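You operate a simulated robot arm through the tools that you are given. There is no shell and no other tool. Be economical: measure what you need, move in short steps, check, and stop when the job is done.

The job below is to be done with a simulated two-armed robot. You get a single attempt, and the scene is never put back.

TASK
Fetch the blue reducer and stand it on top of the low white reducer with a yellow band over a blue band. Pick up the clear cup with a green rim with one hand, pass it to the other hand and put it on the top of the side stand. Take the short white socket pipe and leave it on the black tray. Turn the purple dial on the arm rack to 4. Fetch the green cap and set it on top of the white reducer on the top of the side stand. Press the square blue button to switch it on. Take the yellow tag from the top of the drawer cabinet and leave it on top of the roll of black tape there. Take the yellow chock from the top of the grey check bench and put it on the orange filter with dark pleats. Open the drawer with a red handle, put the grey short pipe with a yellow cap in the inside of the drawer with a red handle, then shut the handle. Open the middle drawer of the grey check bench, fetch the low white fitting with two yellow bands and set it in the inside of the grey check bench's middle drawer and shut the drawer again. Do these in any order. Set down upright: blue reducer, clear cup with a green rim, grey short pipe with a yellow cap, low white fitting with two yellow bands.

It is judged by the outcome, as a careful person would: the job done as asked, and still so three seconds after it is handed in. It fails if anything else is knocked over, pushed out of place, dropped, spilled or broken. A push-on lid holds only when it is set on centred and level and pressed home; a screw cap is set on level and turned clockwise until tight.

THE ROBOT
Two 7-joint arms with two-finger parallel grippers on one trunk, on a base that drives. Base frame: it is fixed to the floor where the robot stands at the start and does not move with it; the origin is under the middle of the robot, x ahead of it, y to its left, z up. Units: cm, rad, N and s.
The left shoulder is at the start at [6, 14.3, 94], the right one opposite. With the tool pointing down near the work surface each hand reaches from about 10 to 62 cm from the robot's upright axis, wherever it stands, measured 20 degrees to its own side. Places, roughly: black tray (10x10x2 cm) [50, -80, 80]; blue reducer (5x5x8 cm) [60, 10, 80]; clear cup with a green rim [50, -50, 75]; drawer with a red handle [60, 10, 60]; green cap (5x5x3 cm) [60, -280, 40]; grey short pipe with a yellow cap (4x4x5 cm) [-370, -30, 80]; inside of the drawer with a red handle [70, 10, 60]; inside of the grey check bench's middle drawer [-390, 40, 60]; low white fitting with two yellow  (7x8x8 cm) [-610, 50, 80]; low white reducer with a yellow ba (7x8x8 cm) [50, -40, 80]; middle drawer of the grey check bench [-400, 40, 60]; orange filter with dark pleats (17x14x2 cm) [-370, 50, 80]; purple dial on the arm rack [40, -160, 160]; roll of black tape (8x8x5 cm) [-160, 30, 80]; short white socket pipe (6x6x18 cm) [60, -60, 90]; square blue button [-180, -120, 80]; top of the side stand [60, -280, 80]; white reducer (6x6x8 cm) [60, -280, 80]; yellow chock (8x5x4 cm) [-360, 10, 80]; yellow tag [-175, 25, 75]. Payload 1.57 kg a hand.
Tool frame (each hand has its own): the origin (TCP) lies between the finger pads and is the grasp point; the fingertips stand 3 cm ahead of it; z points along the fingers, y is the line along which they close. Largest opening 11 cm; finger width 2.4, thickness 1.2; the body of the gripper, 4.8 by 11.2 cm, starts 7.8 cm behind the TCP.
Orientation is told as [roll, pitch, yaw] about the base's x, y, z axes, in that order, counted from this pose: with the fingers straight down and closing along the base's y, the tool's x points along the base's -x, its y along +y and its z along -z.

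THE INTERFACE
- The arms move only by the tool nudge_tool. It takes "left_plan", "right_plan" or both (then of equal length, played together; a hand with none holds still); each is a list of rows, each a list of 7 numbers: the shift along the tool's x, y, z in cm, then the turn, a rotation vector about the tool's x, y, z in rad, then the gripper command, from -1 (fully open) to 1 (shut), values between in proportion. In form: [[tx, ty, tz, wx, wy, wz, hand], ...]. A call has 1 to 20 rows; each row is the pose to reach, as a shift and turn from the pose commanded when the call began, along the tool's axes at that moment. Rows are played at 5 a second. More than 5 cm and 0.15 rad between two rows, or a gripper value outside its range, and nothing of the call is played. Where a pose cannot be reached the arm comes as near as it can. A force on the tool above 40 N (or 10 N above the force at the start of the call, whichever is more), or a blocked arm, ends the call early, and 0.2 s more pass. Each finger travels about 4.5 cm/s and halts on what it meets, pressing with about 20 N; the grip force reading is that of the motor and also rises with nothing between the fingers. The clock runs only during rows and for 0.2 s after the last one: add rows that repeat a pose to give the fingers time. The reply holds the time, the measured pose of the TCP, the force on the tool along the base axes, the opening and the grip force, in the units named above and with some noise, with the torque about the TCP (base axes, N m) and any sound that the robot's microphone picked up.
- Cameras (640 x 400 px; columns grow to the right, rows downward): "scene" is now at [3.8, -1.57, 154.26]; the picture's right is [-0.20, -0.98, -0.00], its down [-0.88, 0.18, -0.44] and it looks along [0.44, -0.09, -0.90] (base axes); focal length 290 px, centre (320, 200). "left" rides on the left gripper at [7, -1.6, -14.1] in its tool frame; the picture's right is [0.23, 0.97, 0.00], its down [-0.85, 0.20, -0.48] and it looks along [-0.47, 0.11, 0.88] (tool axes); focal length 222 px, centre (320, 200). "right" rides on the right gripper at [7, 1.6, -14.1] in its tool frame; the picture's right is [-0.23, 0.97, 0.00], its down [-0.86, -0.20, -0.48] and it looks along [-0.47, -0.11, 0.88] (tool axes); focal length 222 px, centre (320, 200). There is no depth. A picture from a camera that has moved, and an enlarged one, comes with that camera's place and axes in the base frame and with its lens. The place of the scene camera against the robot may be out by one fixed shift of up to 2.5 cm in any direction.
- snapshot(camera): a new picture of that camera. No time passes.
- lift_body(by): slides the trunk up (or, below 0, down) by that many cm; the arms and the scene camera ride with it, the base frame stays. It gives what a move gives, with no picture.
- drive_base(legs): drives the robot by 1 to 6 legs, each [ahead, left, turn to the left] in cm, cm and rad, along the robot's own axes; the way and the turn of a leg run together, so that a leg with both is an arc; at most 150 cm and 3.142 rad a leg. The arms and the cameras ride along, it lands a little off, and it stops where it bumps. It gives what a move gives.
- aim_head(pan, tilt): turns the head with the scene camera to pan (to the left, within 1.501 rad either way) and tilt (down, from -0.506 to 1.204), counted from straight ahead of the robot. It gives what a move gives.
- close_up(camera, box): a new picture of the part [left, top, right, bottom] of that camera's present view, enlarged. No time passes.
- sign_off(): hands the job in; it is judged then, once.

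Work in short steps. Places have to be worked out from the pictures, the camera data and where the tool is seen: move nearer, look again, correct. Check each grasp and each placing, and mend what went wrong. You have 556 turns and 352 pictures in all, those below and enlarged ones among them. Open the grippers and draw the arms clear of the work before you hand the job in, unless the task says otherwise; then end with one line.

The tools are called by a JSON object that holds its "name" and its "arguments". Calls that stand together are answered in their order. nudge_tool: Moves the arms, as the interface text tells. Its arguments: {"type":"object","properties":{"left_plan":{"type":"array","items":{"type":"array","items":{"type":"number"}}},"right_plan":{"type":"array","items":{"type":"array","items":{"type":"number"}}}},"required":[]} The other tools are called the same way: lift_body (by) slides the trunk up or down; drive_base (legs) drives the base; aim_head (pan, tilt) turns the head that bears the scene camera; snapshot (camera) takes a picture; close_up (camera, box) takes an enlarged picture of a part of a camera's view; sign_off () hands the job in.

At the start:

```text
time_s: 0.0
left_position: [45.85, -5.15, 106.46]
left_ee_rot: [0.0, 0.0, 0.0]
left_force: [-0.1, -0.7, 1.0]
left_ft_torque: [0.01, 0.04, -0.02]
left_width: 11.01
left_grip_force: 0.1
right_position: [36.65, -39.99, 111.98]
right_ee_rot: [-0.001, 0.0, -0.002]
right_force: [-0.3, 0.2, 0.8]
right_ft_torque: [0.03, -0.04, -0.04]
right_width: 10.99
right_grip_force: 0.0
trunk travel left (down, up): [-53.8, 5.2]
robot x, y, heading: [0.23, 0.02, -0.002]
head pan, tilt: [-0.201, 1.11]
```

scene: 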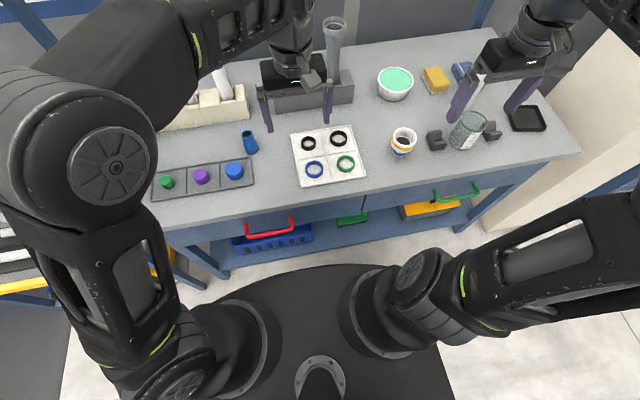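
right: 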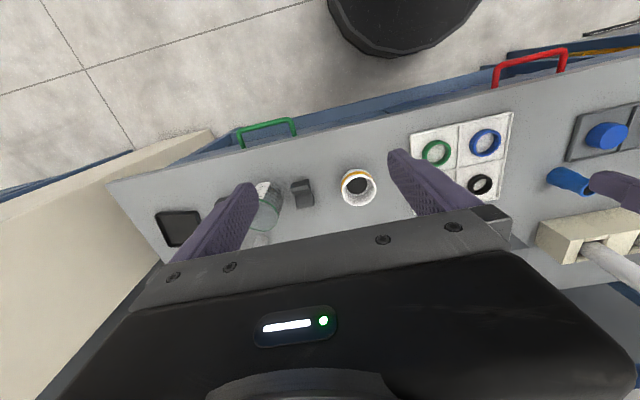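
left: 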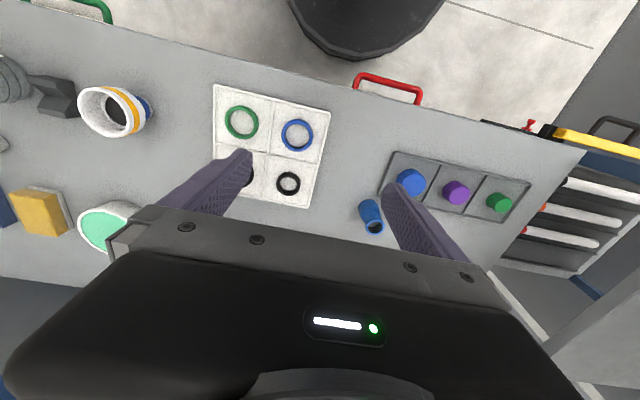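

The opening pictures show the bench with the blue reducer, the banded white reducer, the cup, the tray and the drawers. I'll look closer at both ends of the bench first.

{"name": "close_up", "arguments": {"camera": "left", "box": [340, 60, 540, 260]}}

{"name": "close_up", "arguments": {"camera": "scene", "box": [360, 40, 580, 220]}}

{"name": "close_up", "arguments": {"camera": "scene", "box": [140, 10, 400, 270]}}

```text
2.00 times, centred on (440, 160) of left
camera zoom: at [38.81, -6.84, 120.58], right [-0.23, 0.97, 0.0], down [0.85, 0.2, 0.48], along [0.47, 0.11, -0.88], focal length 444 px, centre (80, 280)
```

zoom: 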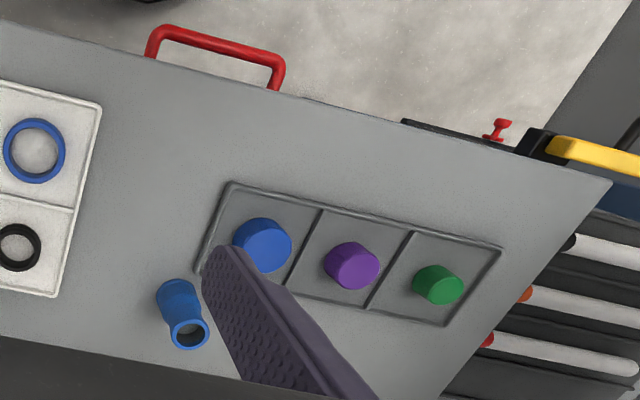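

```text
2.22 times, centred on (470, 130) of scene
camera zoom: at [3.8, -1.57, 154.26], right [-0.2, -0.98, 0.0], down [-0.88, 0.18, -0.44], along [0.44, -0.09, -0.9], focal length 644 px, centre (-13, 356)
```

zoom: 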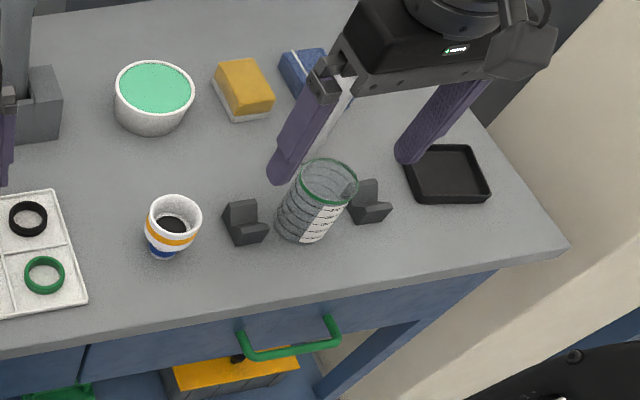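

```text
1.54 times, centred on (270, 140) of scene
camera zoom: at [3.8, -1.57, 154.26], right [-0.2, -0.98, 0.0], down [-0.88, 0.18, -0.44], along [0.44, -0.09, -0.9], focal length 446 px, centre (397, 292)
```

zoom: 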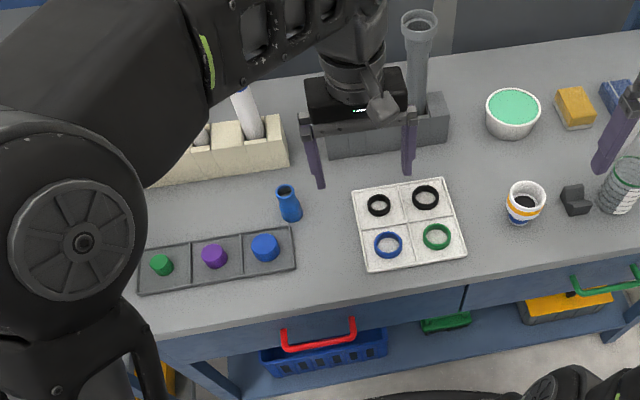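

The left hand camera puts the blue reducer at about (62, 10). I'll bring the open left hand above it and look again.

{"name": "nudge_tool", "arguments": {"left_plan": [[-2.7, 2.5, 1.5, 0, 0, 0, -1], [-5.4, 5, 3, 0, 0, 0, -1], [-8.1, 7.5, 4.5, 0, 0, 0, -1], [-10.8, 10, 6, 0, 0, 0, -1], [-13.5, 12.5, 7.5, 0, 0, 0, -1], [-16, 15, 9, 0, 0, 0, -1], [-16, 15, 9, 0, 0, 0, -1]]}}

{"name": "snapshot", "arguments": {"camera": "left"}}

{"name": "snapshot", "arguments": {"camera": "scene"}}

```text
time_s: 1.6
left_position: [61.72, 9.62, 97.48]
left_ee_rot: [0.0, -0.003, -0.001]
left_force: [0.7, 0.2, 0.0]
left_ft_torque: [0.01, 0.02, 0.0]
left_width: 10.98
left_grip_force: 0.1
right_position: [36.53, -40.16, 112.05]
right_ee_rot: [0.0, 0.001, 0.0]
right_force: [-0.2, 0.0, -0.5]
right_ft_torque: [0.0, -0.03, 0.01]
right_width: 11.0
right_grip_force: 0.1
trunk travel left (down, up): [-53.8, 5.2]
robot x, y, heading: [0.23, -0.09, 0.0]
head pan, tilt: [-0.201, 1.11]
```

```text
345 pictures are left
camera left: at [54.75, 8.04, 111.51], right [-0.23, 0.97, 0.0], down [0.85, 0.2, 0.48], along [0.47, 0.11, -0.88], focal length 222 px, centre (320, 200)
```

left: 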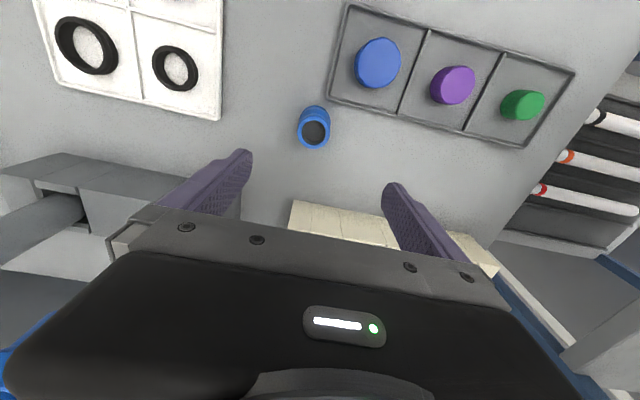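

```text
344 pictures are left
camera scene: at [3.76, -1.6, 154.26], right [-0.2, -0.98, 0.0], down [-0.88, 0.18, -0.45], along [0.44, -0.09, -0.9], focal length 290 px, centre (320, 200)
```

scene: 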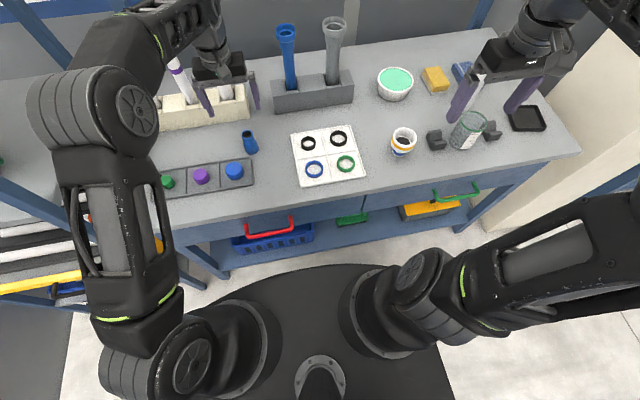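

Triangulating the two views puts the reducer at about (60, 8.6) with its rim near z 87, and the table near 79. I'll centre the hand above it and check before going down.

{"name": "nudge_tool", "arguments": {"left_plan": [[1.7, -1, 2.5, 0, 0, 0, -1], [1.7, -1, 5.5, 0, 0, 0, -1], [1.7, -1, 5.5, 0, 0, 0, -1]]}}

{"name": "snapshot", "arguments": {"camera": "left"}}

{"name": "close_up", "arguments": {"camera": "scene", "box": [180, 60, 300, 180]}}

```text
time_s: 2.4
left_position: [60.27, 8.76, 92.0]
left_ee_rot: [0.001, -0.002, 0.0]
left_force: [0.2, -0.3, -0.4]
left_ft_torque: [0.02, 0.0, -0.03]
left_width: 11.02
left_grip_force: 0.1
right_position: [36.59, -40.08, 111.97]
right_ee_rot: [-0.001, 0.001, 0.001]
right_force: [-0.2, -0.7, -0.5]
right_ft_torque: [0.02, -0.01, 0.0]
right_width: 11.01
right_grip_force: 0.0
trunk travel left (down, up): [-53.8, 5.2]
robot x, y, heading: [-0.2, -0.17, 0.001]
head pan, tilt: [-0.201, 1.11]
```

```text
343 pictures are left
camera left: at [53.07, 7.08, 106.1], right [-0.23, 0.97, 0.0], down [0.85, 0.2, 0.48], along [0.47, 0.11, -0.88], focal length 222 px, centre (320, 200)
```

left: 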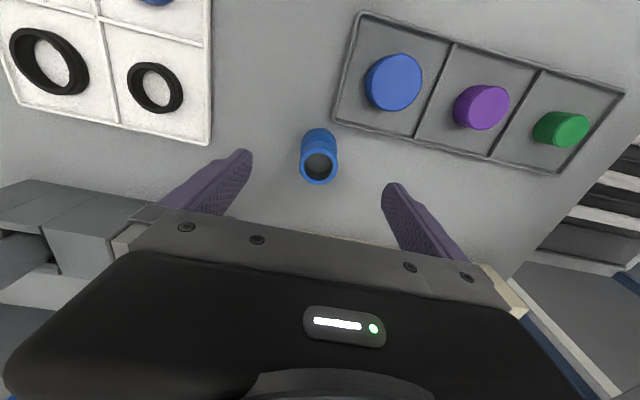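

```text
3.33 times, centred on (240, 120) of scene
camera zoom: at [3.76, -1.58, 154.26], right [-0.2, -0.98, 0.0], down [-0.88, 0.18, -0.45], along [0.44, -0.09, -0.9], focal length 966 px, centre (587, 467)
```

zoom: 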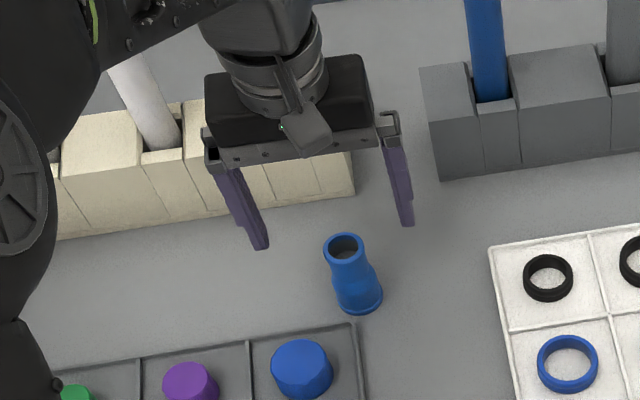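

The rim is at about (59.5, 8.5, 88), centred between the fingers. I'll go down to z 83 and grip the wide base.

{"name": "nudge_tool", "arguments": {"left_plan": [[0.5, 0, 3, 0, 0, 0, -1], [0.5, 0, 6, 0, 0, 0, -1], [0.5, 0, 9, 0, 0, 0, -1], [0.5, 0, 9, 0, 0, 0, -1], [0.5, 0, 9, 0, 0, 0, 0.3], [0.5, 0, 9, 0, 0, 0, 1], [0.5, 0, 9, 0, 0, 0, 1], [0.5, 0, 9, 0, 0, 0, 1], [0.5, 0, 9, 0, 0, 0, 1]]}}

{"name": "snapshot", "arguments": {"camera": "left"}}

```text
time_s: 4.4
left_position: [59.8, 8.98, 83.03]
left_ee_rot: [-0.001, -0.003, -0.001]
left_force: [0.3, 4.3, 12.2]
left_ft_torque: [0.25, 0.13, -0.05]
left_width: 4.02
left_grip_force: 18.7
right_position: [36.47, -39.99, 111.92]
right_ee_rot: [0.0, 0.0, 0.001]
right_force: [0.4, -0.1, 0.6]
right_ft_torque: [-0.01, -0.02, -0.01]
right_width: 10.99
right_grip_force: 0.0
trunk travel left (down, up): [-53.8, 5.2]
robot x, y, heading: [0.0, 0.12, -0.0]
head pan, tilt: [-0.201, 1.11]
```

```text
341 pictures are left
camera left: at [52.72, 7.25, 97.07], right [-0.23, 0.97, 0.0], down [0.85, 0.2, 0.48], along [0.47, 0.11, -0.88], focal length 222 px, centre (320, 200)
```

left: 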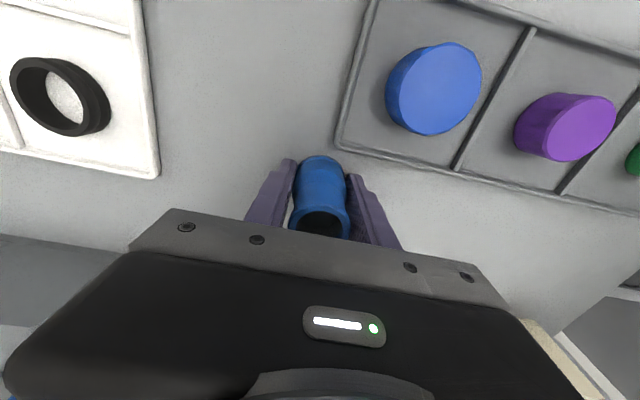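

The grip holds at 4.0 cm; the tips touched the table at about z 80. I'll lift the reducer and turn the head right to see what stands beyond the bench.

{"name": "nudge_tool", "arguments": {"left_plan": [[0.5, 0, 6, 0, 0, 0, 1], [0.5, 0, 1, 0, 0, 0, 1], [1, 0, -4, 0, 0, 0, 1], [4, 0, -8, 0, 0, 0, 1], [7, 0, -11, 0, 0, 0, 1], [7, 0, -11, 0, 0, 0, 1]]}}

{"name": "aim_head", "arguments": {"pan": -1.0, "tilt": 0.5}}

{"name": "snapshot", "arguments": {"camera": "scene"}}

{"name": "snapshot", "arguments": {"camera": "left"}}

```text
refused: row 1 steps farther than a row can; nothing moved
```

```text
time_s: 5.5
left_position: [59.87, 9.03, 83.09]
left_ee_rot: [-0.001, -0.001, -0.001]
left_force: [2.8, 5.2, 14.9]
left_ft_torque: [0.29, 0.13, -0.04]
left_width: 4.03
left_grip_force: 19.9
right_position: [36.57, -40.09, 112.0]
right_ee_rot: [-0.001, 0.0, 0.001]
right_force: [0.0, -0.3, -0.2]
right_ft_torque: [0.0, 0.01, 0.0]
right_width: 11.01
right_grip_force: 0.0
trunk travel left (down, up): [-53.8, 5.2]
robot x, y, heading: [-0.01, 0.08, -0.007]
head pan, tilt: [-1.0, 0.499]
```

```text
340 pictures are left
camera scene: at [2.49, -7.94, 159.09], right [-0.84, -0.54, 0.0], down [-0.26, 0.4, -0.88], along [0.48, -0.74, -0.48], focal length 290 px, centre (320, 200)
```

scene: 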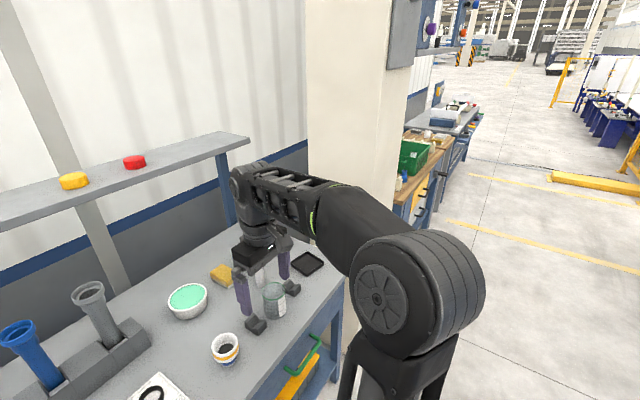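

```text
339 pictures are left
camera left: at [52.72, 7.25, 97.06], right [-0.23, 0.97, 0.0], down [0.85, 0.2, 0.48], along [0.47, 0.11, -0.88], focal length 222 px, centre (320, 200)
```

left: 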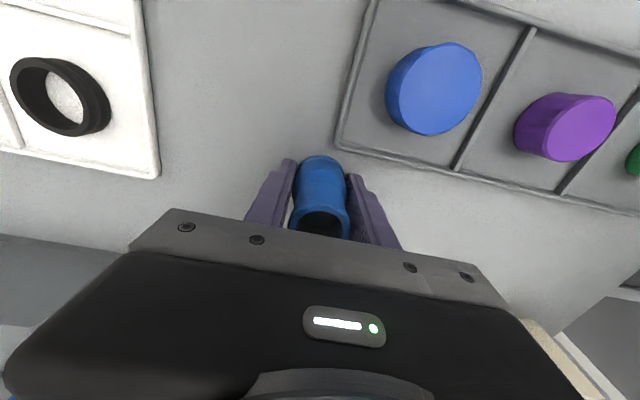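

The first lift was refused because I gave the wrong sign. I'll lift the left hand properly and draw the right hand in a little, since there is a pillar at the bench's right end.

{"name": "nudge_tool", "arguments": {"left_plan": [[0, 0, -2, 0, 0, 0, 1], [0, 0, -5, 0, 0, 0, 1], [2, 0, -9, 0, 0, 0, 1], [4, 0, -13, 0, 0, 0, 1], [7, 0, -17, 0, 0, 0, 1], [7, 0, -17, 0, 0, 0, 1]], "right_plan": [[0, 2, 0, 0, 0, 0, -1], [1, 4, -1, 0, 0, 0, -1], [2, 6, -2, 0, 0, 0, -1], [3, 8, -3, 0, 0, 0, -1], [4, 10, -4, 0, 0, 0, -1], [4, 10, -4, 0, 0, 0, -1]]}}

{"name": "snapshot", "arguments": {"camera": "left"}}

{"name": "aim_head", "arguments": {"pan": -0.5, "tilt": 0.9}}

{"name": "snapshot", "arguments": {"camera": "scene"}}

```text
time_s: 6.9
left_position: [52.88, 8.97, 100.07]
left_ee_rot: [0.001, 0.0, 0.0]
left_force: [0.9, -0.3, -0.2]
left_ft_torque: [-0.04, 0.0, -0.01]
left_width: 3.99
left_grip_force: 20.1
right_position: [34.64, -30.73, 112.92]
right_ee_rot: [-0.001, 0.003, 0.0]
right_force: [-0.4, -0.2, 0.1]
right_ft_torque: [0.01, 0.05, -0.01]
right_width: 11.0
right_grip_force: 0.1
right hand out of reach, approached as far as the arm can: row 4, 5, 6
trunk travel left (down, up): [-53.8, 5.2]
robot x, y, heading: [0.3, -0.15, -0.003]
head pan, tilt: [-1.0, 0.499]
```

```text
338 pictures are left
camera left: at [45.84, 7.25, 114.11], right [-0.23, 0.97, 0.0], down [0.86, 0.2, 0.48], along [0.47, 0.11, -0.88], focal length 222 px, centre (320, 200)
```

left: 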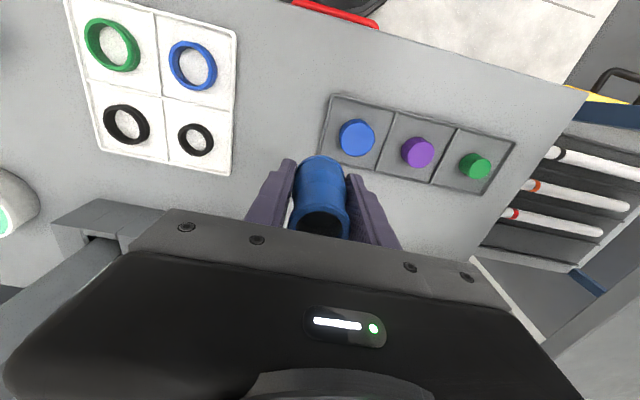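

```text
time_s: 7.9
left_position: [52.81, 8.93, 100.07]
left_ee_rot: [0.0, 0.001, 0.0]
left_force: [-0.2, -0.9, -0.6]
left_ft_torque: [0.0, 0.01, 0.02]
left_width: 3.99
left_grip_force: 20.0
right_position: [34.65, -30.74, 113.13]
right_ee_rot: [-0.001, -0.002, 0.001]
right_force: [0.2, -1.1, 0.4]
right_ft_torque: [-0.03, -0.02, 0.01]
right_width: 11.03
right_grip_force: 0.1
trunk travel left (down, up): [-53.8, 5.2]
robot x, y, heading: [0.28, 0.09, 0.002]
head pan, tilt: [-0.499, 0.901]
```

```text
337 pictures are left
camera scene: at [4.31, -3.94, 155.71], right [-0.48, -0.88, 0.0], down [-0.69, 0.38, -0.62], along [0.55, -0.3, -0.78], focal length 290 px, centre (320, 200)
```

scene: 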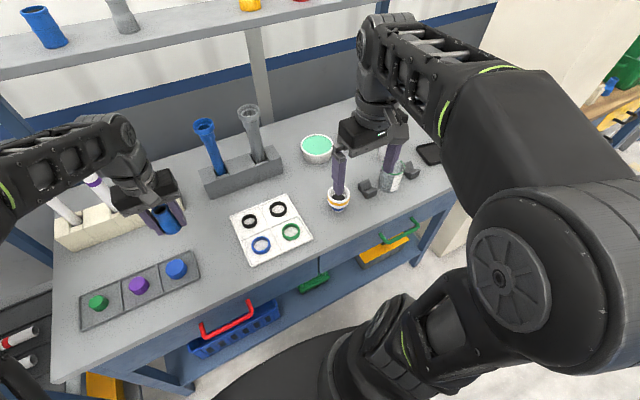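

The reducer is held upright. The right elbow is at about x 6, clear of the pillar, so I'll drive 28 cm right to put the banded reducer in front of the left hand.

{"name": "drive_base", "arguments": {"legs": [[0, -28, 0]]}}

{"name": "snapshot", "arguments": {"camera": "scene"}}

{"name": "snapshot", "arguments": {"camera": "left"}}

{"name": "snapshot", "arguments": {"camera": "right"}}

```text
time_s: 9.8
left_position: [52.85, -19.46, 100.02]
left_ee_rot: [-0.001, 0.001, -0.001]
left_force: [0.7, -0.4, -0.9]
left_ft_torque: [0.0, -0.01, 0.03]
left_width: 4.0
left_grip_force: 20.0
right_position: [34.58, -59.09, 112.98]
right_ee_rot: [0.0, 0.002, 0.0]
right_force: [0.0, -0.3, -0.1]
right_ft_torque: [0.05, 0.02, 0.02]
right_width: 10.98
right_grip_force: 0.1
trunk travel left (down, up): [-53.8, 5.2]
robot x, y, heading: [-0.4, -27.74, -0.005]
head pan, tilt: [-0.499, 0.901]
```

```text
336 pictures are left
camera scene: at [4.29, -32.2, 155.7], right [-0.48, -0.88, 0.0], down [-0.69, 0.38, -0.62], along [0.54, -0.3, -0.78], focal length 290 px, centre (320, 200)
```

scene: 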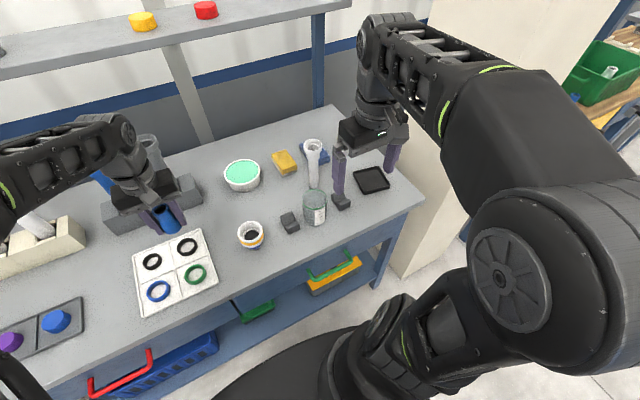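

```text
335 pictures are left
camera left: at [45.79, -21.09, 114.13], right [-0.23, 0.97, 0.0], down [0.86, 0.2, 0.48], along [0.47, 0.11, -0.88], focal length 222 px, centre (320, 200)
```

left: 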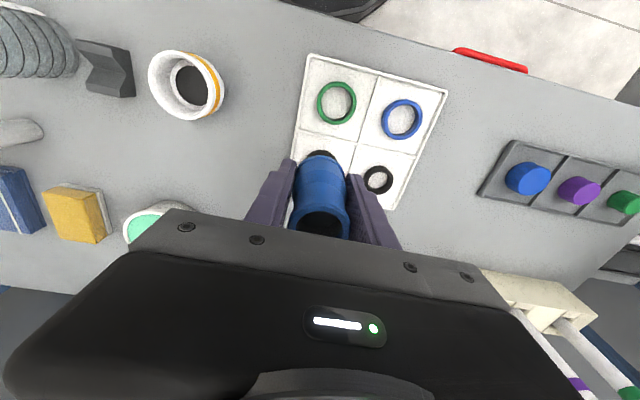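

```text
334 pictures are left
camera right: at [27.53, -57.37, 127.06], right [0.23, 0.97, 0.0], down [0.85, -0.2, 0.48], along [0.47, -0.11, -0.88], focal length 222 px, centre (320, 200)
```

right: 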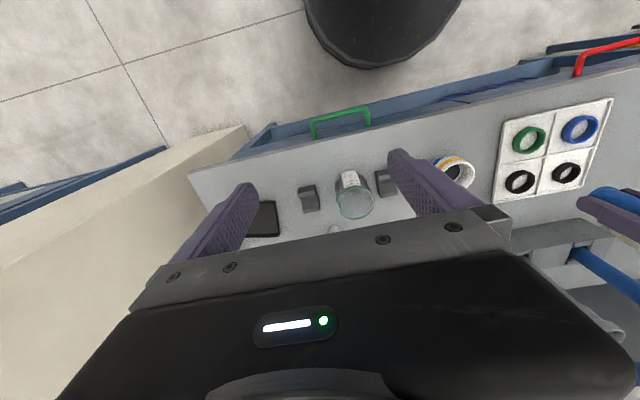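

The left view puts the banded reducer's rim at about (49.5, -34.5). I'll move the left hand above it, staying high, and look again.

{"name": "nudge_tool", "arguments": {"left_plan": [[1, -4, 0, 0, 0, 0, 1], [2, -8, 0, 0, 0, 0, 1], [3, -12, 0, 0, 0, 0, 1], [3.3, -15.2, 0, 0, 0, 0, 1], [3.3, -15.2, 0, 0, 0, 0, 1]]}}

{"name": "snapshot", "arguments": {"camera": "left"}}

{"name": "snapshot", "arguments": {"camera": "right"}}

{"name": "close_up", "arguments": {"camera": "scene", "box": [180, 120, 420, 270]}}

```text
time_s: 11.0
left_position: [49.34, -34.56, 99.88]
left_ee_rot: [-0.001, -0.002, -0.002]
left_force: [0.4, 0.0, -0.4]
left_ft_torque: [0.01, 0.0, -0.02]
left_width: 3.99
left_grip_force: 19.8
right_position: [34.49, -58.92, 113.02]
right_ee_rot: [-0.001, 0.001, -0.001]
right_force: [0.3, 0.4, 1.2]
right_ft_torque: [-0.05, 0.0, 0.0]
right_width: 11.0
right_grip_force: 0.1
trunk travel left (down, up): [-53.8, 5.2]
robot x, y, heading: [0.59, -27.99, 0.001]
head pan, tilt: [-0.499, 0.901]
```

```text
333 pictures are left
camera left: at [42.34, -36.23, 114.08], right [-0.23, 0.97, 0.0], down [0.85, 0.2, 0.48], along [0.47, 0.11, -0.88], focal length 222 px, centre (320, 200)
```

left: 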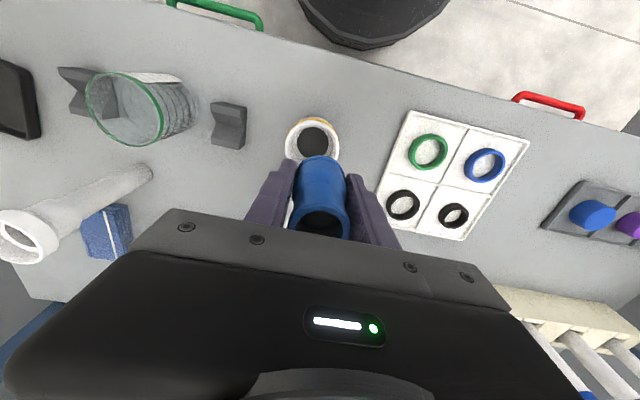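

```text
332 pictures are left
camera right: at [27.52, -57.25, 127.09], right [0.23, 0.97, 0.0], down [0.85, -0.2, 0.48], along [0.47, -0.11, -0.88], focal length 222 px, centre (320, 200)
```

right: 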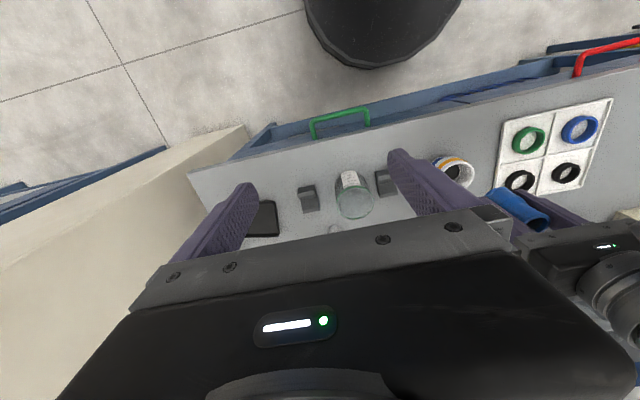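

```text
2.67 times, centred on (300, 195) of scene
camera zoom: at [4.27, -32.05, 155.71], right [-0.48, -0.88, 0.0], down [-0.69, 0.38, -0.62], along [0.54, -0.3, -0.78], focal length 773 px, centre (373, 213)
```

zoom: 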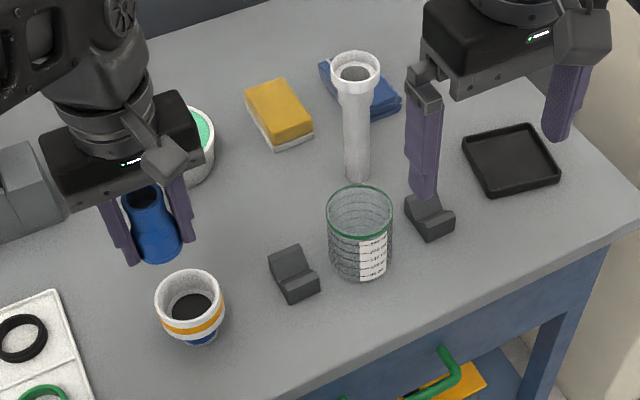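

Two left views place the white reducer's rim at about (49.8, -35.4, 86). Before lowering I want a close view of its mouth, to know whether the blue base nests inside.

{"name": "close_up", "arguments": {"camera": "left", "box": [240, 80, 400, 240]}}

{"name": "close_up", "arguments": {"camera": "scene", "box": [210, 170, 290, 260]}}

```text
2.50 times, centred on (320, 160) of left
camera zoom: at [42.34, -36.23, 114.08], right [-0.23, 0.97, 0.0], down [0.85, 0.2, 0.48], along [0.47, 0.11, -0.88], focal length 555 px, centre (320, 300)
```

zoom: 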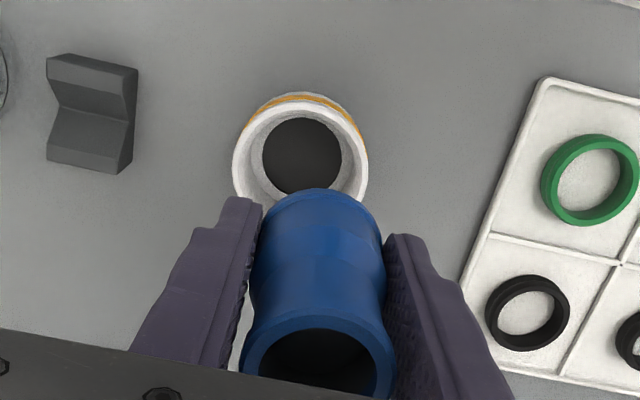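

```text
4.44 times, centred on (250, 215) of scene
camera zoom: at [4.27, -32.05, 155.71], right [-0.48, -0.88, 0.0], down [-0.69, 0.38, -0.62], along [0.54, -0.3, -0.78], focal length 1288 px, centre (631, 133)
```

zoom: 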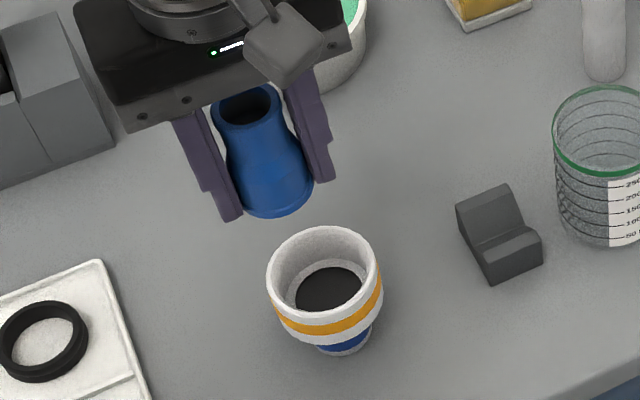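

The mouth is a wide socket with a step about 1.5 cm down, and my fingertips are level with the blue base, so they would catch on the rim. I'll set the blue reducer down on free table near (57, -40) and regrip it higher.

{"name": "nudge_tool", "arguments": {"left_plan": [[-4, -3, 2, 0, 0, 0, 1], [-7.7, -5.5, 5, 0, 0, 0, 1], [-7.7, -5.5, 9.5, 0, 0, 0, 1], [-7.7, -5.5, 13, 0, 0, 0, 1], [-7.7, -5.5, 15.5, 0, 0, 0, 1], [-7.7, -5.5, 16.6, 0, 0, 0, 1], [-7.7, -5.5, 16.6, 0, 0, 0, 1]]}}

{"name": "close_up", "arguments": {"camera": "scene", "box": [180, 120, 300, 260]}}

```text
refused: row 1 steps farther than a row can; nothing moved
```

```text
2.86 times, centred on (240, 190) of scene
camera zoom: at [4.27, -32.05, 155.71], right [-0.48, -0.88, 0.0], down [-0.69, 0.38, -0.62], along [0.54, -0.3, -0.78], focal length 828 px, centre (549, 229)
```

zoom: 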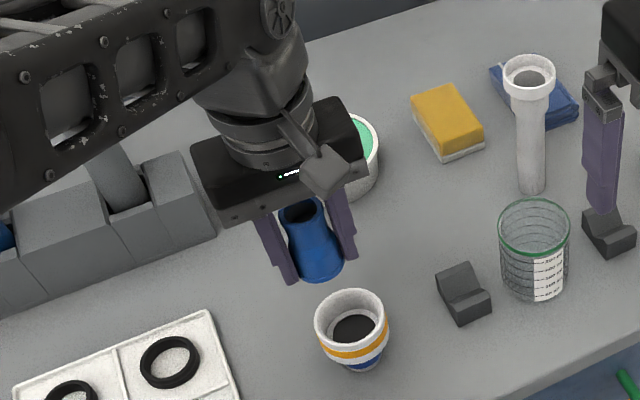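

Row 1 was a bit over 5 cm. I'll send the same path in smaller rows.

{"name": "nudge_tool", "arguments": {"left_plan": [[-3, -2, 2, 0, 0, 0, 1], [-6, -4, 4, 0, 0, 0, 1], [-7.7, -5.5, 7, 0, 0, 0, 1], [-7.7, -5.5, 11, 0, 0, 0, 1], [-7.7, -5.5, 14, 0, 0, 0, 1], [-7.7, -5.5, 15.5, 0, 0, 0, 1], [-7.7, -5.5, 16.6, 0, 0, 0, 1], [-7.7, -5.5, 16.6, 0, 0, 0, 1]]}}

{"name": "close_up", "arguments": {"camera": "scene", "box": [180, 120, 300, 260]}}

{"name": "snapshot", "arguments": {"camera": "left"}}

```text
time_s: 12.8
left_position: [57.09, -40.15, 83.5]
left_ee_rot: [-0.002, 0.001, -0.001]
left_force: [-0.6, 0.0, 0.0]
left_ft_torque: [0.0, -0.02, -0.01]
left_width: 4.01
left_grip_force: 20.7
right_position: [34.62, -58.89, 112.93]
right_ee_rot: [0.0, -0.002, -0.001]
right_force: [0.1, 0.0, 0.3]
right_ft_torque: [-0.01, 0.01, 0.0]
right_width: 11.0
right_grip_force: 0.1
trunk travel left (down, up): [-53.8, 5.2]
robot x, y, heading: [0.01, -28.08, -0.001]
head pan, tilt: [-0.499, 0.901]
```

```text
2.86 times, centred on (240, 190) of scene
camera zoom: at [4.28, -32.08, 155.7], right [-0.48, -0.88, 0.0], down [-0.69, 0.38, -0.62], along [0.54, -0.3, -0.78], focal length 828 px, centre (549, 229)
```

zoom: 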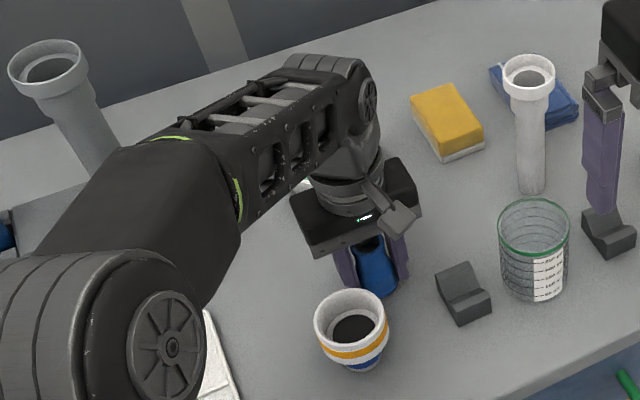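

```text
326 pictures are left
camera left: at [50.06, -41.77, 97.54], right [-0.23, 0.97, 0.0], down [0.86, 0.2, 0.48], along [0.47, 0.11, -0.88], focal length 222 px, centre (320, 200)
```

left: 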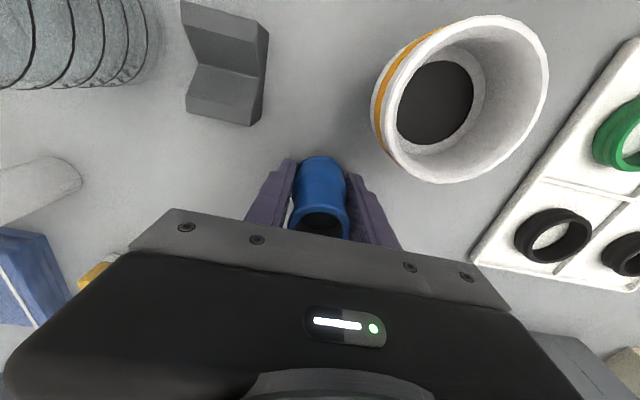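

The white socket shows a clear step inside. I'll lower the last bit until it touches, release, raise 3.5 cm and regrip the neck.

{"name": "nudge_tool", "arguments": {"left_plan": [[0, 0, 0.3, 0, 0, 0, 1], [0, 0, 0.6, 0, 0, 0, 1], [0, 0, 0.6, 0, 0, 0, 1]]}}

{"name": "nudge_tool", "arguments": {"left_plan": [[0, 0, 0, 0, 0, 0, 0], [0, 0, 0, 0, 0, 0, 0], [0, 0, 0, 0, 0, 0, 0], [0, 0, -2, 0, 0, 0, 0], [0, 0, -3.7, 0, 0, 0, 0], [0, 0, -3.7, 0, 0, 0, 0]]}}

{"name": "snapshot", "arguments": {"camera": "left"}}

```text
time_s: 13.6
left_position: [57.1, -40.09, 82.95]
left_ee_rot: [-0.003, 0.0, -0.001]
left_force: [-1.7, 0.8, 6.8]
left_ft_torque: [0.21, 0.13, 0.05]
left_width: 3.99
left_grip_force: 20.4
right_position: [34.55, -58.81, 113.13]
right_ee_rot: [0.0, 0.0, -0.002]
right_force: [0.3, -0.3, -1.1]
right_ft_torque: [0.0, -0.02, -0.01]
right_width: 10.99
right_grip_force: 0.0
trunk travel left (down, up): [-53.8, 5.2]
robot x, y, heading: [0.14, -27.82, -0.002]
head pan, tilt: [-0.499, 0.901]
```

```text
time_s: 15.0
left_position: [57.16, -39.99, 86.62]
left_ee_rot: [0.001, 0.001, -0.002]
left_force: [-0.3, -0.1, -0.7]
left_ft_torque: [0.01, 0.01, -0.02]
left_width: 5.48
left_grip_force: 0.0
right_position: [34.52, -58.96, 112.99]
right_ee_rot: [-0.001, 0.001, -0.001]
right_force: [0.2, -0.3, -0.3]
right_ft_torque: [0.04, 0.02, 0.0]
right_width: 11.0
right_grip_force: 0.1
trunk travel left (down, up): [-53.8, 5.2]
robot x, y, heading: [-0.08, -28.26, -0.001]
head pan, tilt: [-0.499, 0.901]
```

```text
325 pictures are left
camera left: at [50.18, -41.64, 100.67], right [-0.23, 0.97, 0.0], down [0.86, 0.2, 0.48], along [0.47, 0.11, -0.88], focal length 222 px, centre (320, 200)
```

left: 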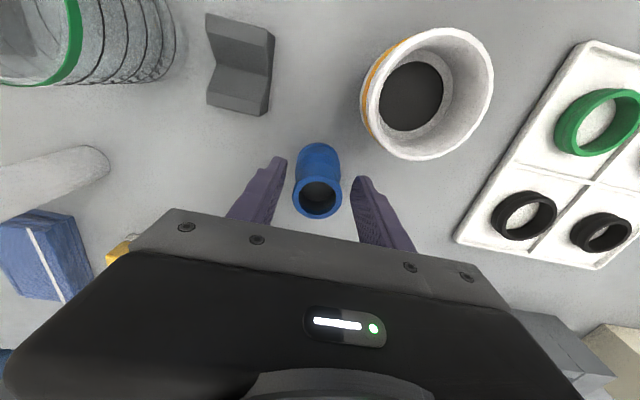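

It stands upright and free. Its centre is about 0.4 cm nearer the robot than the TCP, so I'll shift by that and close on the neck.

{"name": "nudge_tool", "arguments": {"left_plan": [[0.4, 0, 0, 0, 0, 0, 0], [0.4, 0, 0, 0, 0, 0, 1], [0.4, 0, 0, 0, 0, 0, 1], [0.4, 0, 0, 0, 0, 0, 1], [0.4, 0, -3, 0, 0, 0, 1], [0.4, 0, -7, 0, 0, 0, 1], [3, 2, -9, 0, 0, 0, 1], [6, 4, -10, 0, 0, 0, 1], [7.2, 4.7, -10, 0, 0, 0, 1], [7.2, 4.7, -10, 0, 0, 0, 1]]}}

{"name": "snapshot", "arguments": {"camera": "left"}}

{"name": "close_up", "arguments": {"camera": "scene", "box": [180, 120, 300, 260]}}

```text
time_s: 17.2
left_position: [49.97, -35.29, 96.51]
left_ee_rot: [0.001, 0.0, -0.001]
left_force: [0.7, -0.5, 0.7]
left_ft_torque: [0.03, -0.01, -0.01]
left_width: 3.33
left_grip_force: 20.3
right_position: [34.58, -58.87, 113.01]
right_ee_rot: [0.0, 0.0, -0.003]
right_force: [1.0, -0.9, -0.8]
right_ft_torque: [-0.02, 0.0, 0.0]
right_width: 11.0
right_grip_force: 0.1
trunk travel left (down, up): [-53.8, 5.2]
robot x, y, heading: [-0.26, -27.89, -0.003]
head pan, tilt: [-0.499, 0.901]
```

```text
324 pictures are left
camera left: at [43.02, -36.87, 110.65], right [-0.23, 0.97, 0.0], down [0.86, 0.2, 0.48], along [0.47, 0.11, -0.88], focal length 222 px, centre (320, 200)
```

left: 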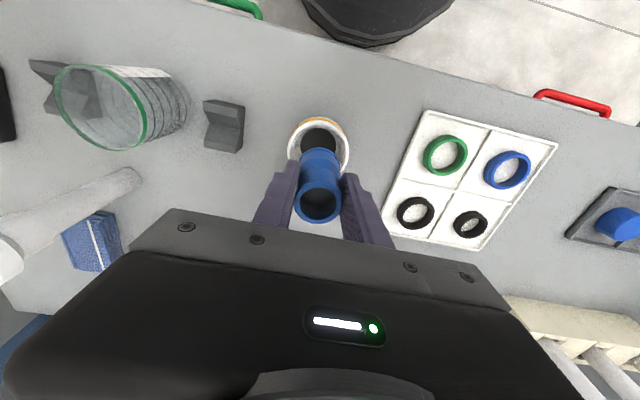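

```text
2.86 times, centred on (240, 190) of scene
camera zoom: at [4.29, -32.09, 155.7], right [-0.48, -0.88, 0.0], down [-0.69, 0.38, -0.62], along [0.54, -0.3, -0.78], focal length 828 px, centre (549, 229)
```

zoom: 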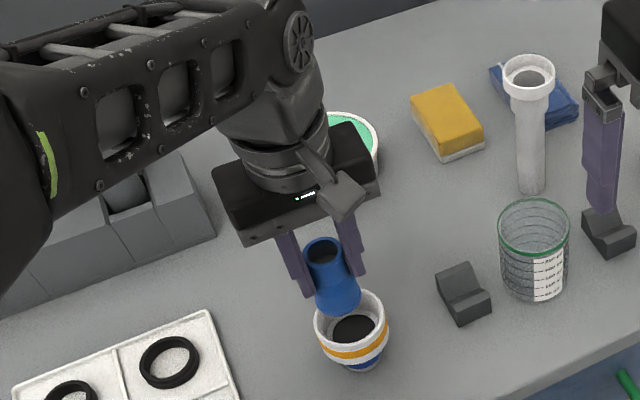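

The blue reducer hangs level, held by the neck, with its base at about z 90. I'll correct 0.4 cm in x, lower it into the socket and watch the force.

{"name": "nudge_tool", "arguments": {"left_plan": [[0.4, -0.1, 1, 0, 0, 0, 1], [0.4, -0.1, 2.5, 0, 0, 0, 1], [0.4, -0.1, 3.5, 0, 0, 0, 1], [0.4, -0.1, 4, 0, 0, 0, 1], [0.4, -0.1, 4, 0, 0, 0, 1]]}}

{"name": "snapshot", "arguments": {"camera": "left"}}

{"name": "close_up", "arguments": {"camera": "scene", "box": [200, 170, 300, 260]}}

```text
time_s: 18.4
left_position: [49.62, -35.46, 92.53]
left_ee_rot: [0.0, -0.001, -0.001]
left_force: [-0.9, 0.6, -0.8]
left_ft_torque: [0.0, 0.06, 0.03]
left_width: 3.33
left_grip_force: 19.9
right_position: [34.54, -58.85, 112.99]
right_ee_rot: [0.001, -0.001, -0.001]
right_force: [0.2, -0.5, 0.5]
right_ft_torque: [0.01, -0.01, 0.02]
right_width: 11.02
right_grip_force: 0.1
trunk travel left (down, up): [-53.8, 5.2]
robot x, y, heading: [0.28, -28.03, -0.003]
head pan, tilt: [-0.499, 0.901]
```

```text
322 pictures are left
camera left: at [42.52, -37.0, 106.61], right [-0.23, 0.97, 0.0], down [0.86, 0.2, 0.48], along [0.47, 0.11, -0.88], focal length 222 px, centre (320, 200)
```

left: 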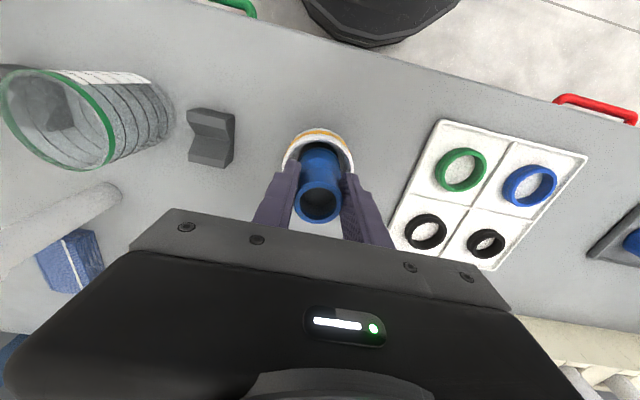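

```text
4.44 times, centred on (250, 215) of scene
camera zoom: at [4.28, -32.09, 155.7], right [-0.48, -0.88, 0.0], down [-0.69, 0.38, -0.62], along [0.54, -0.3, -0.78], focal length 1288 px, centre (631, 133)
```

zoom: 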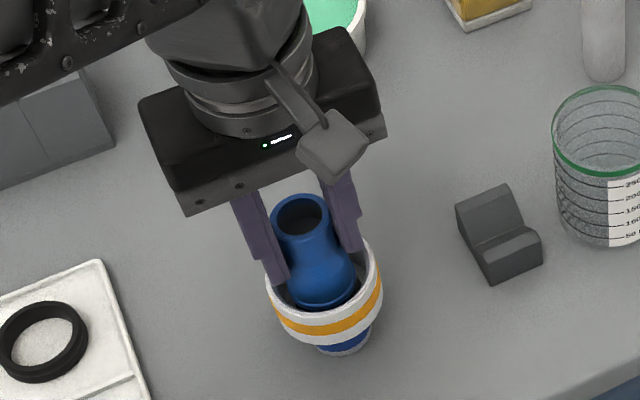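

The base is inside the rim and centred. I'll lower in small steps until it seats.

{"name": "nudge_tool", "arguments": {"left_plan": [[0, 0, 0.4, 0, 0, 0, 1], [0, 0, 0.8, 0, 0, 0, 1], [0, 0, 1.2, 0, 0, 0, 1], [0, 0, 1.2, 0, 0, 0, 1]]}}

{"name": "close_up", "arguments": {"camera": "scene", "box": [200, 170, 300, 260]}}

```text
time_s: 19.4
left_position: [49.62, -35.23, 91.34]
left_ee_rot: [0.0, -0.001, -0.004]
left_force: [-0.8, 0.6, -0.9]
left_ft_torque: [0.03, -0.01, 0.04]
left_width: 3.34
left_grip_force: 20.1
right_position: [34.53, -58.97, 113.03]
right_ee_rot: [0.0, -0.001, -0.002]
right_force: [0.3, -0.4, -0.8]
right_ft_torque: [-0.01, -0.03, -0.02]
right_width: 10.98
right_grip_force: 0.1
trunk travel left (down, up): [-53.8, 5.2]
robot x, y, heading: [-0.41, -27.86, -0.004]
head pan, tilt: [-0.499, 0.901]
```

```text
4.44 times, centred on (250, 215) of scene
camera zoom: at [4.28, -32.08, 155.7], right [-0.48, -0.88, 0.0], down [-0.69, 0.38, -0.62], along [0.54, -0.3, -0.78], focal length 1288 px, centre (631, 133)
```

zoom: 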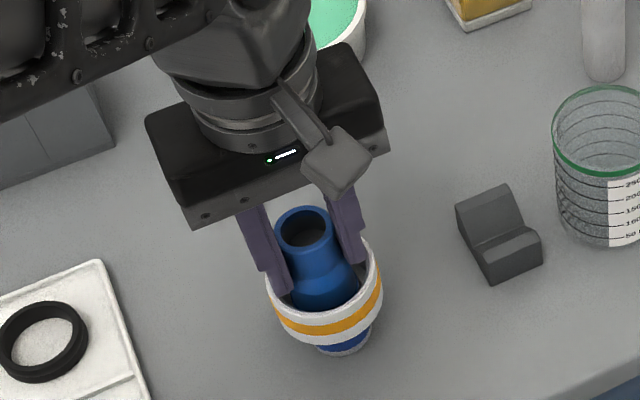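

There's no contact yet, so I'll keep lowering gently.

{"name": "nudge_tool", "arguments": {"left_plan": [[0, 0, 0.4, 0, 0, 0, 1], [0, 0, 0.8, 0, 0, 0, 1], [0, 0, 0.8, 0, 0, 0, 1]]}}

{"name": "close_up", "arguments": {"camera": "left", "box": [240, 100, 400, 240]}}

```text
time_s: 20.2
left_position: [49.7, -35.31, 90.62]
left_ee_rot: [-0.005, -0.004, -0.001]
left_force: [1.5, 0.0, 17.5]
left_ft_torque: [-0.03, -0.25, 0.04]
left_width: 3.37
left_grip_force: 20.2
right_position: [34.41, -58.78, 113.06]
right_ee_rot: [0.001, -0.001, -0.002]
right_force: [-0.4, -0.7, -0.1]
right_ft_torque: [0.0, -0.05, 0.0]
right_width: 11.02
right_grip_force: 0.1
trunk travel left (down, up): [-53.8, 5.2]
robot x, y, heading: [-0.17, -28.5, -0.001]
head pan, tilt: [-0.499, 0.901]
```

```text
2.86 times, centred on (320, 170) of left
camera zoom: at [42.56, -37.0, 104.79], right [-0.23, 0.97, 0.0], down [0.85, 0.2, 0.48], along [0.47, 0.11, -0.88], focal length 635 px, centre (320, 286)
```

zoom: 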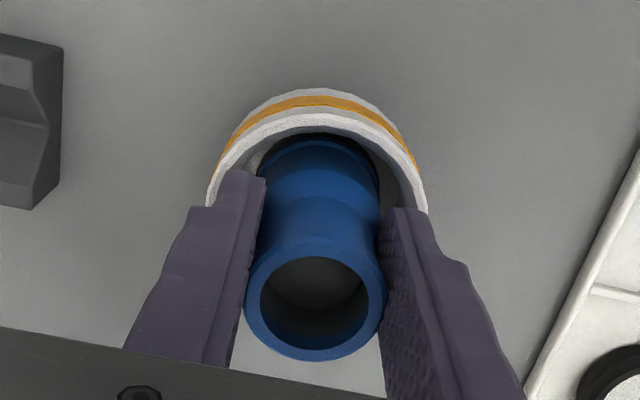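

It has seated: 17 N of contact at TCP z 90.6, well centred. I'll ease off, open and rise straight up.

{"name": "nudge_tool", "arguments": {"left_plan": [[0, 0, -0.1, 0, 0, 0, 1], [0, 0, -0.1, 0, 0, 0, 0.2], [0, 0, -0.1, 0, 0, 0, 0.1], [0, 0, -0.1, 0, 0, 0, 0.1], [0, 0, -3, 0, 0, 0, 0], [0, 0, -7, 0, 0, 0, 0], [0, 0, -11, 0, 0, 0, 0], [0, 0, -11, 0, 0, 0, 0]]}}

{"name": "snapshot", "arguments": {"camera": "left"}}

{"name": "close_up", "arguments": {"camera": "scene", "box": [180, 120, 420, 270]}}

```text
time_s: 22.0
left_position: [49.63, -35.36, 101.55]
left_ee_rot: [0.0, 0.0, -0.002]
left_force: [0.8, 0.2, 0.2]
left_ft_torque: [0.04, 0.04, 0.01]
left_width: 5.51
left_grip_force: 0.1
right_position: [34.62, -58.97, 113.03]
right_ee_rot: [-0.001, 0.001, -0.003]
right_force: [-0.4, 0.9, 0.1]
right_ft_torque: [0.04, 0.06, -0.01]
right_width: 10.98
right_grip_force: 0.0
trunk travel left (down, up): [-53.8, 5.2]
robot x, y, heading: [-0.31, -28.14, -0.006]
head pan, tilt: [-0.499, 0.901]
```

```text
318 pictures are left
camera left: at [42.58, -37.06, 115.66], right [-0.23, 0.97, 0.0], down [0.86, 0.2, 0.48], along [0.47, 0.11, -0.88], focal length 222 px, centre (320, 200)
```

left: 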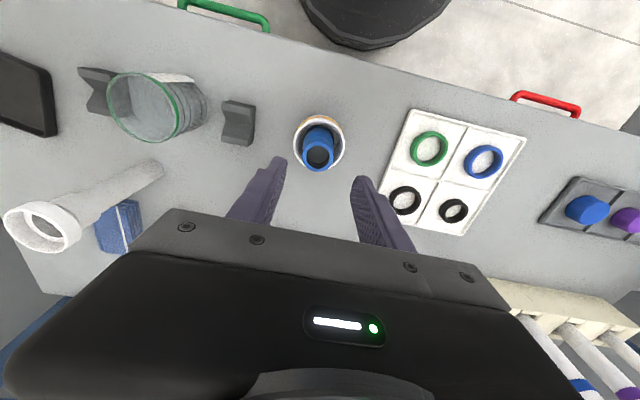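

```text
2.67 times, centred on (300, 195) of scene
camera zoom: at [4.31, -32.1, 155.7], right [-0.48, -0.88, 0.0], down [-0.69, 0.38, -0.62], along [0.54, -0.3, -0.78], focal length 773 px, centre (373, 213)
```

zoom: 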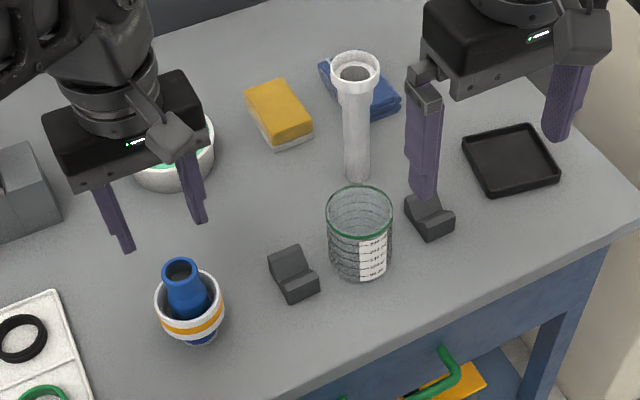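

Task one looks right: the blue reducer stands centred in the banded reducer. Next is the white socket pipe; I'll draw the left hand back and drive 20 cm right so the right hand can reach it and the tray.

{"name": "nudge_tool", "arguments": {"left_plan": [[3, 3, -1, 0, 0, 0, -0.5], [6, 6, -2, 0, 0, 0, -0.5], [9, 9, -3, 0, 0, 0, -0.5], [12, 12, -4, 0, 0, 0, -0.5], [12, 12, -4, 0, 0, 0, -0.5]]}}

{"name": "drive_base", "arguments": {"legs": [[0, -20, 0]]}}

{"name": "snapshot", "arguments": {"camera": "scene"}}

{"name": "snapshot", "arguments": {"camera": "right"}}

```text
time_s: 23.2
left_position: [37.63, -23.33, 105.67]
left_ee_rot: [0.001, -0.002, -0.003]
left_force: [0.3, 0.2, 0.2]
left_ft_torque: [0.01, 0.05, -0.02]
left_width: 8.25
left_grip_force: 0.1
right_position: [34.52, -58.96, 112.91]
right_ee_rot: [-0.001, -0.001, -0.001]
right_force: [0.3, 0.0, 0.0]
right_ft_torque: [0.0, 0.02, -0.01]
right_width: 10.97
right_grip_force: 0.0
trunk travel left (down, up): [-53.8, 5.2]
robot x, y, heading: [-0.11, -27.91, -0.004]
head pan, tilt: [-0.499, 0.901]
```

```text
time_s: 24.8
left_position: [37.57, -42.9, 105.8]
left_ee_rot: [0.0, 0.0, 0.002]
left_force: [-0.8, -0.7, 0.7]
left_ft_torque: [0.04, -0.03, 0.02]
left_width: 8.27
left_grip_force: 0.1
right_position: [34.63, -78.43, 113.01]
right_ee_rot: [0.002, -0.001, 0.004]
right_force: [0.4, -0.2, 0.1]
right_ft_torque: [0.04, 0.01, 0.0]
right_width: 11.02
right_grip_force: 0.0
trunk travel left (down, up): [-53.8, 5.2]
robot x, y, heading: [0.01, -47.77, -0.002]
head pan, tilt: [-0.499, 0.901]
```

```text
316 pictures are left
camera scene: at [4.3, -51.78, 155.7], right [-0.48, -0.88, 0.0], down [-0.69, 0.37, -0.62], along [0.55, -0.3, -0.78], focal length 290 px, centre (320, 200)
```

scene: 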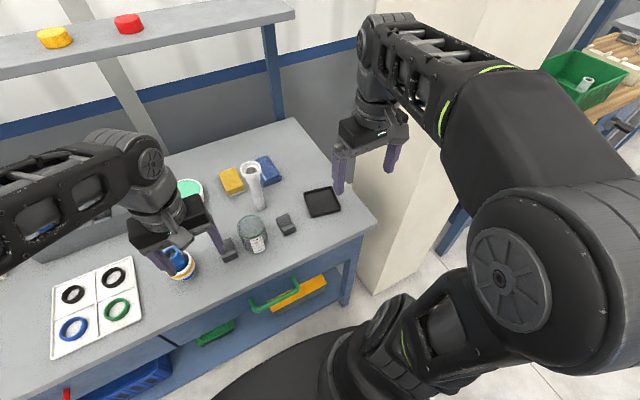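

```text
315 pictures are left
camera right: at [27.63, -76.86, 127.05], right [0.23, 0.97, 0.0], down [0.86, -0.2, 0.48], along [0.47, -0.11, -0.88], focal length 222 px, centre (320, 200)
```

right: 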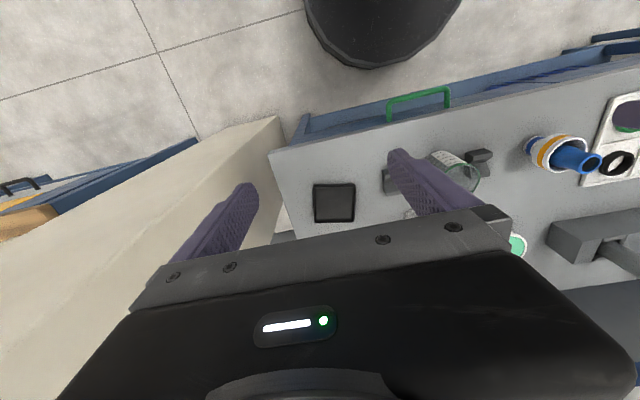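

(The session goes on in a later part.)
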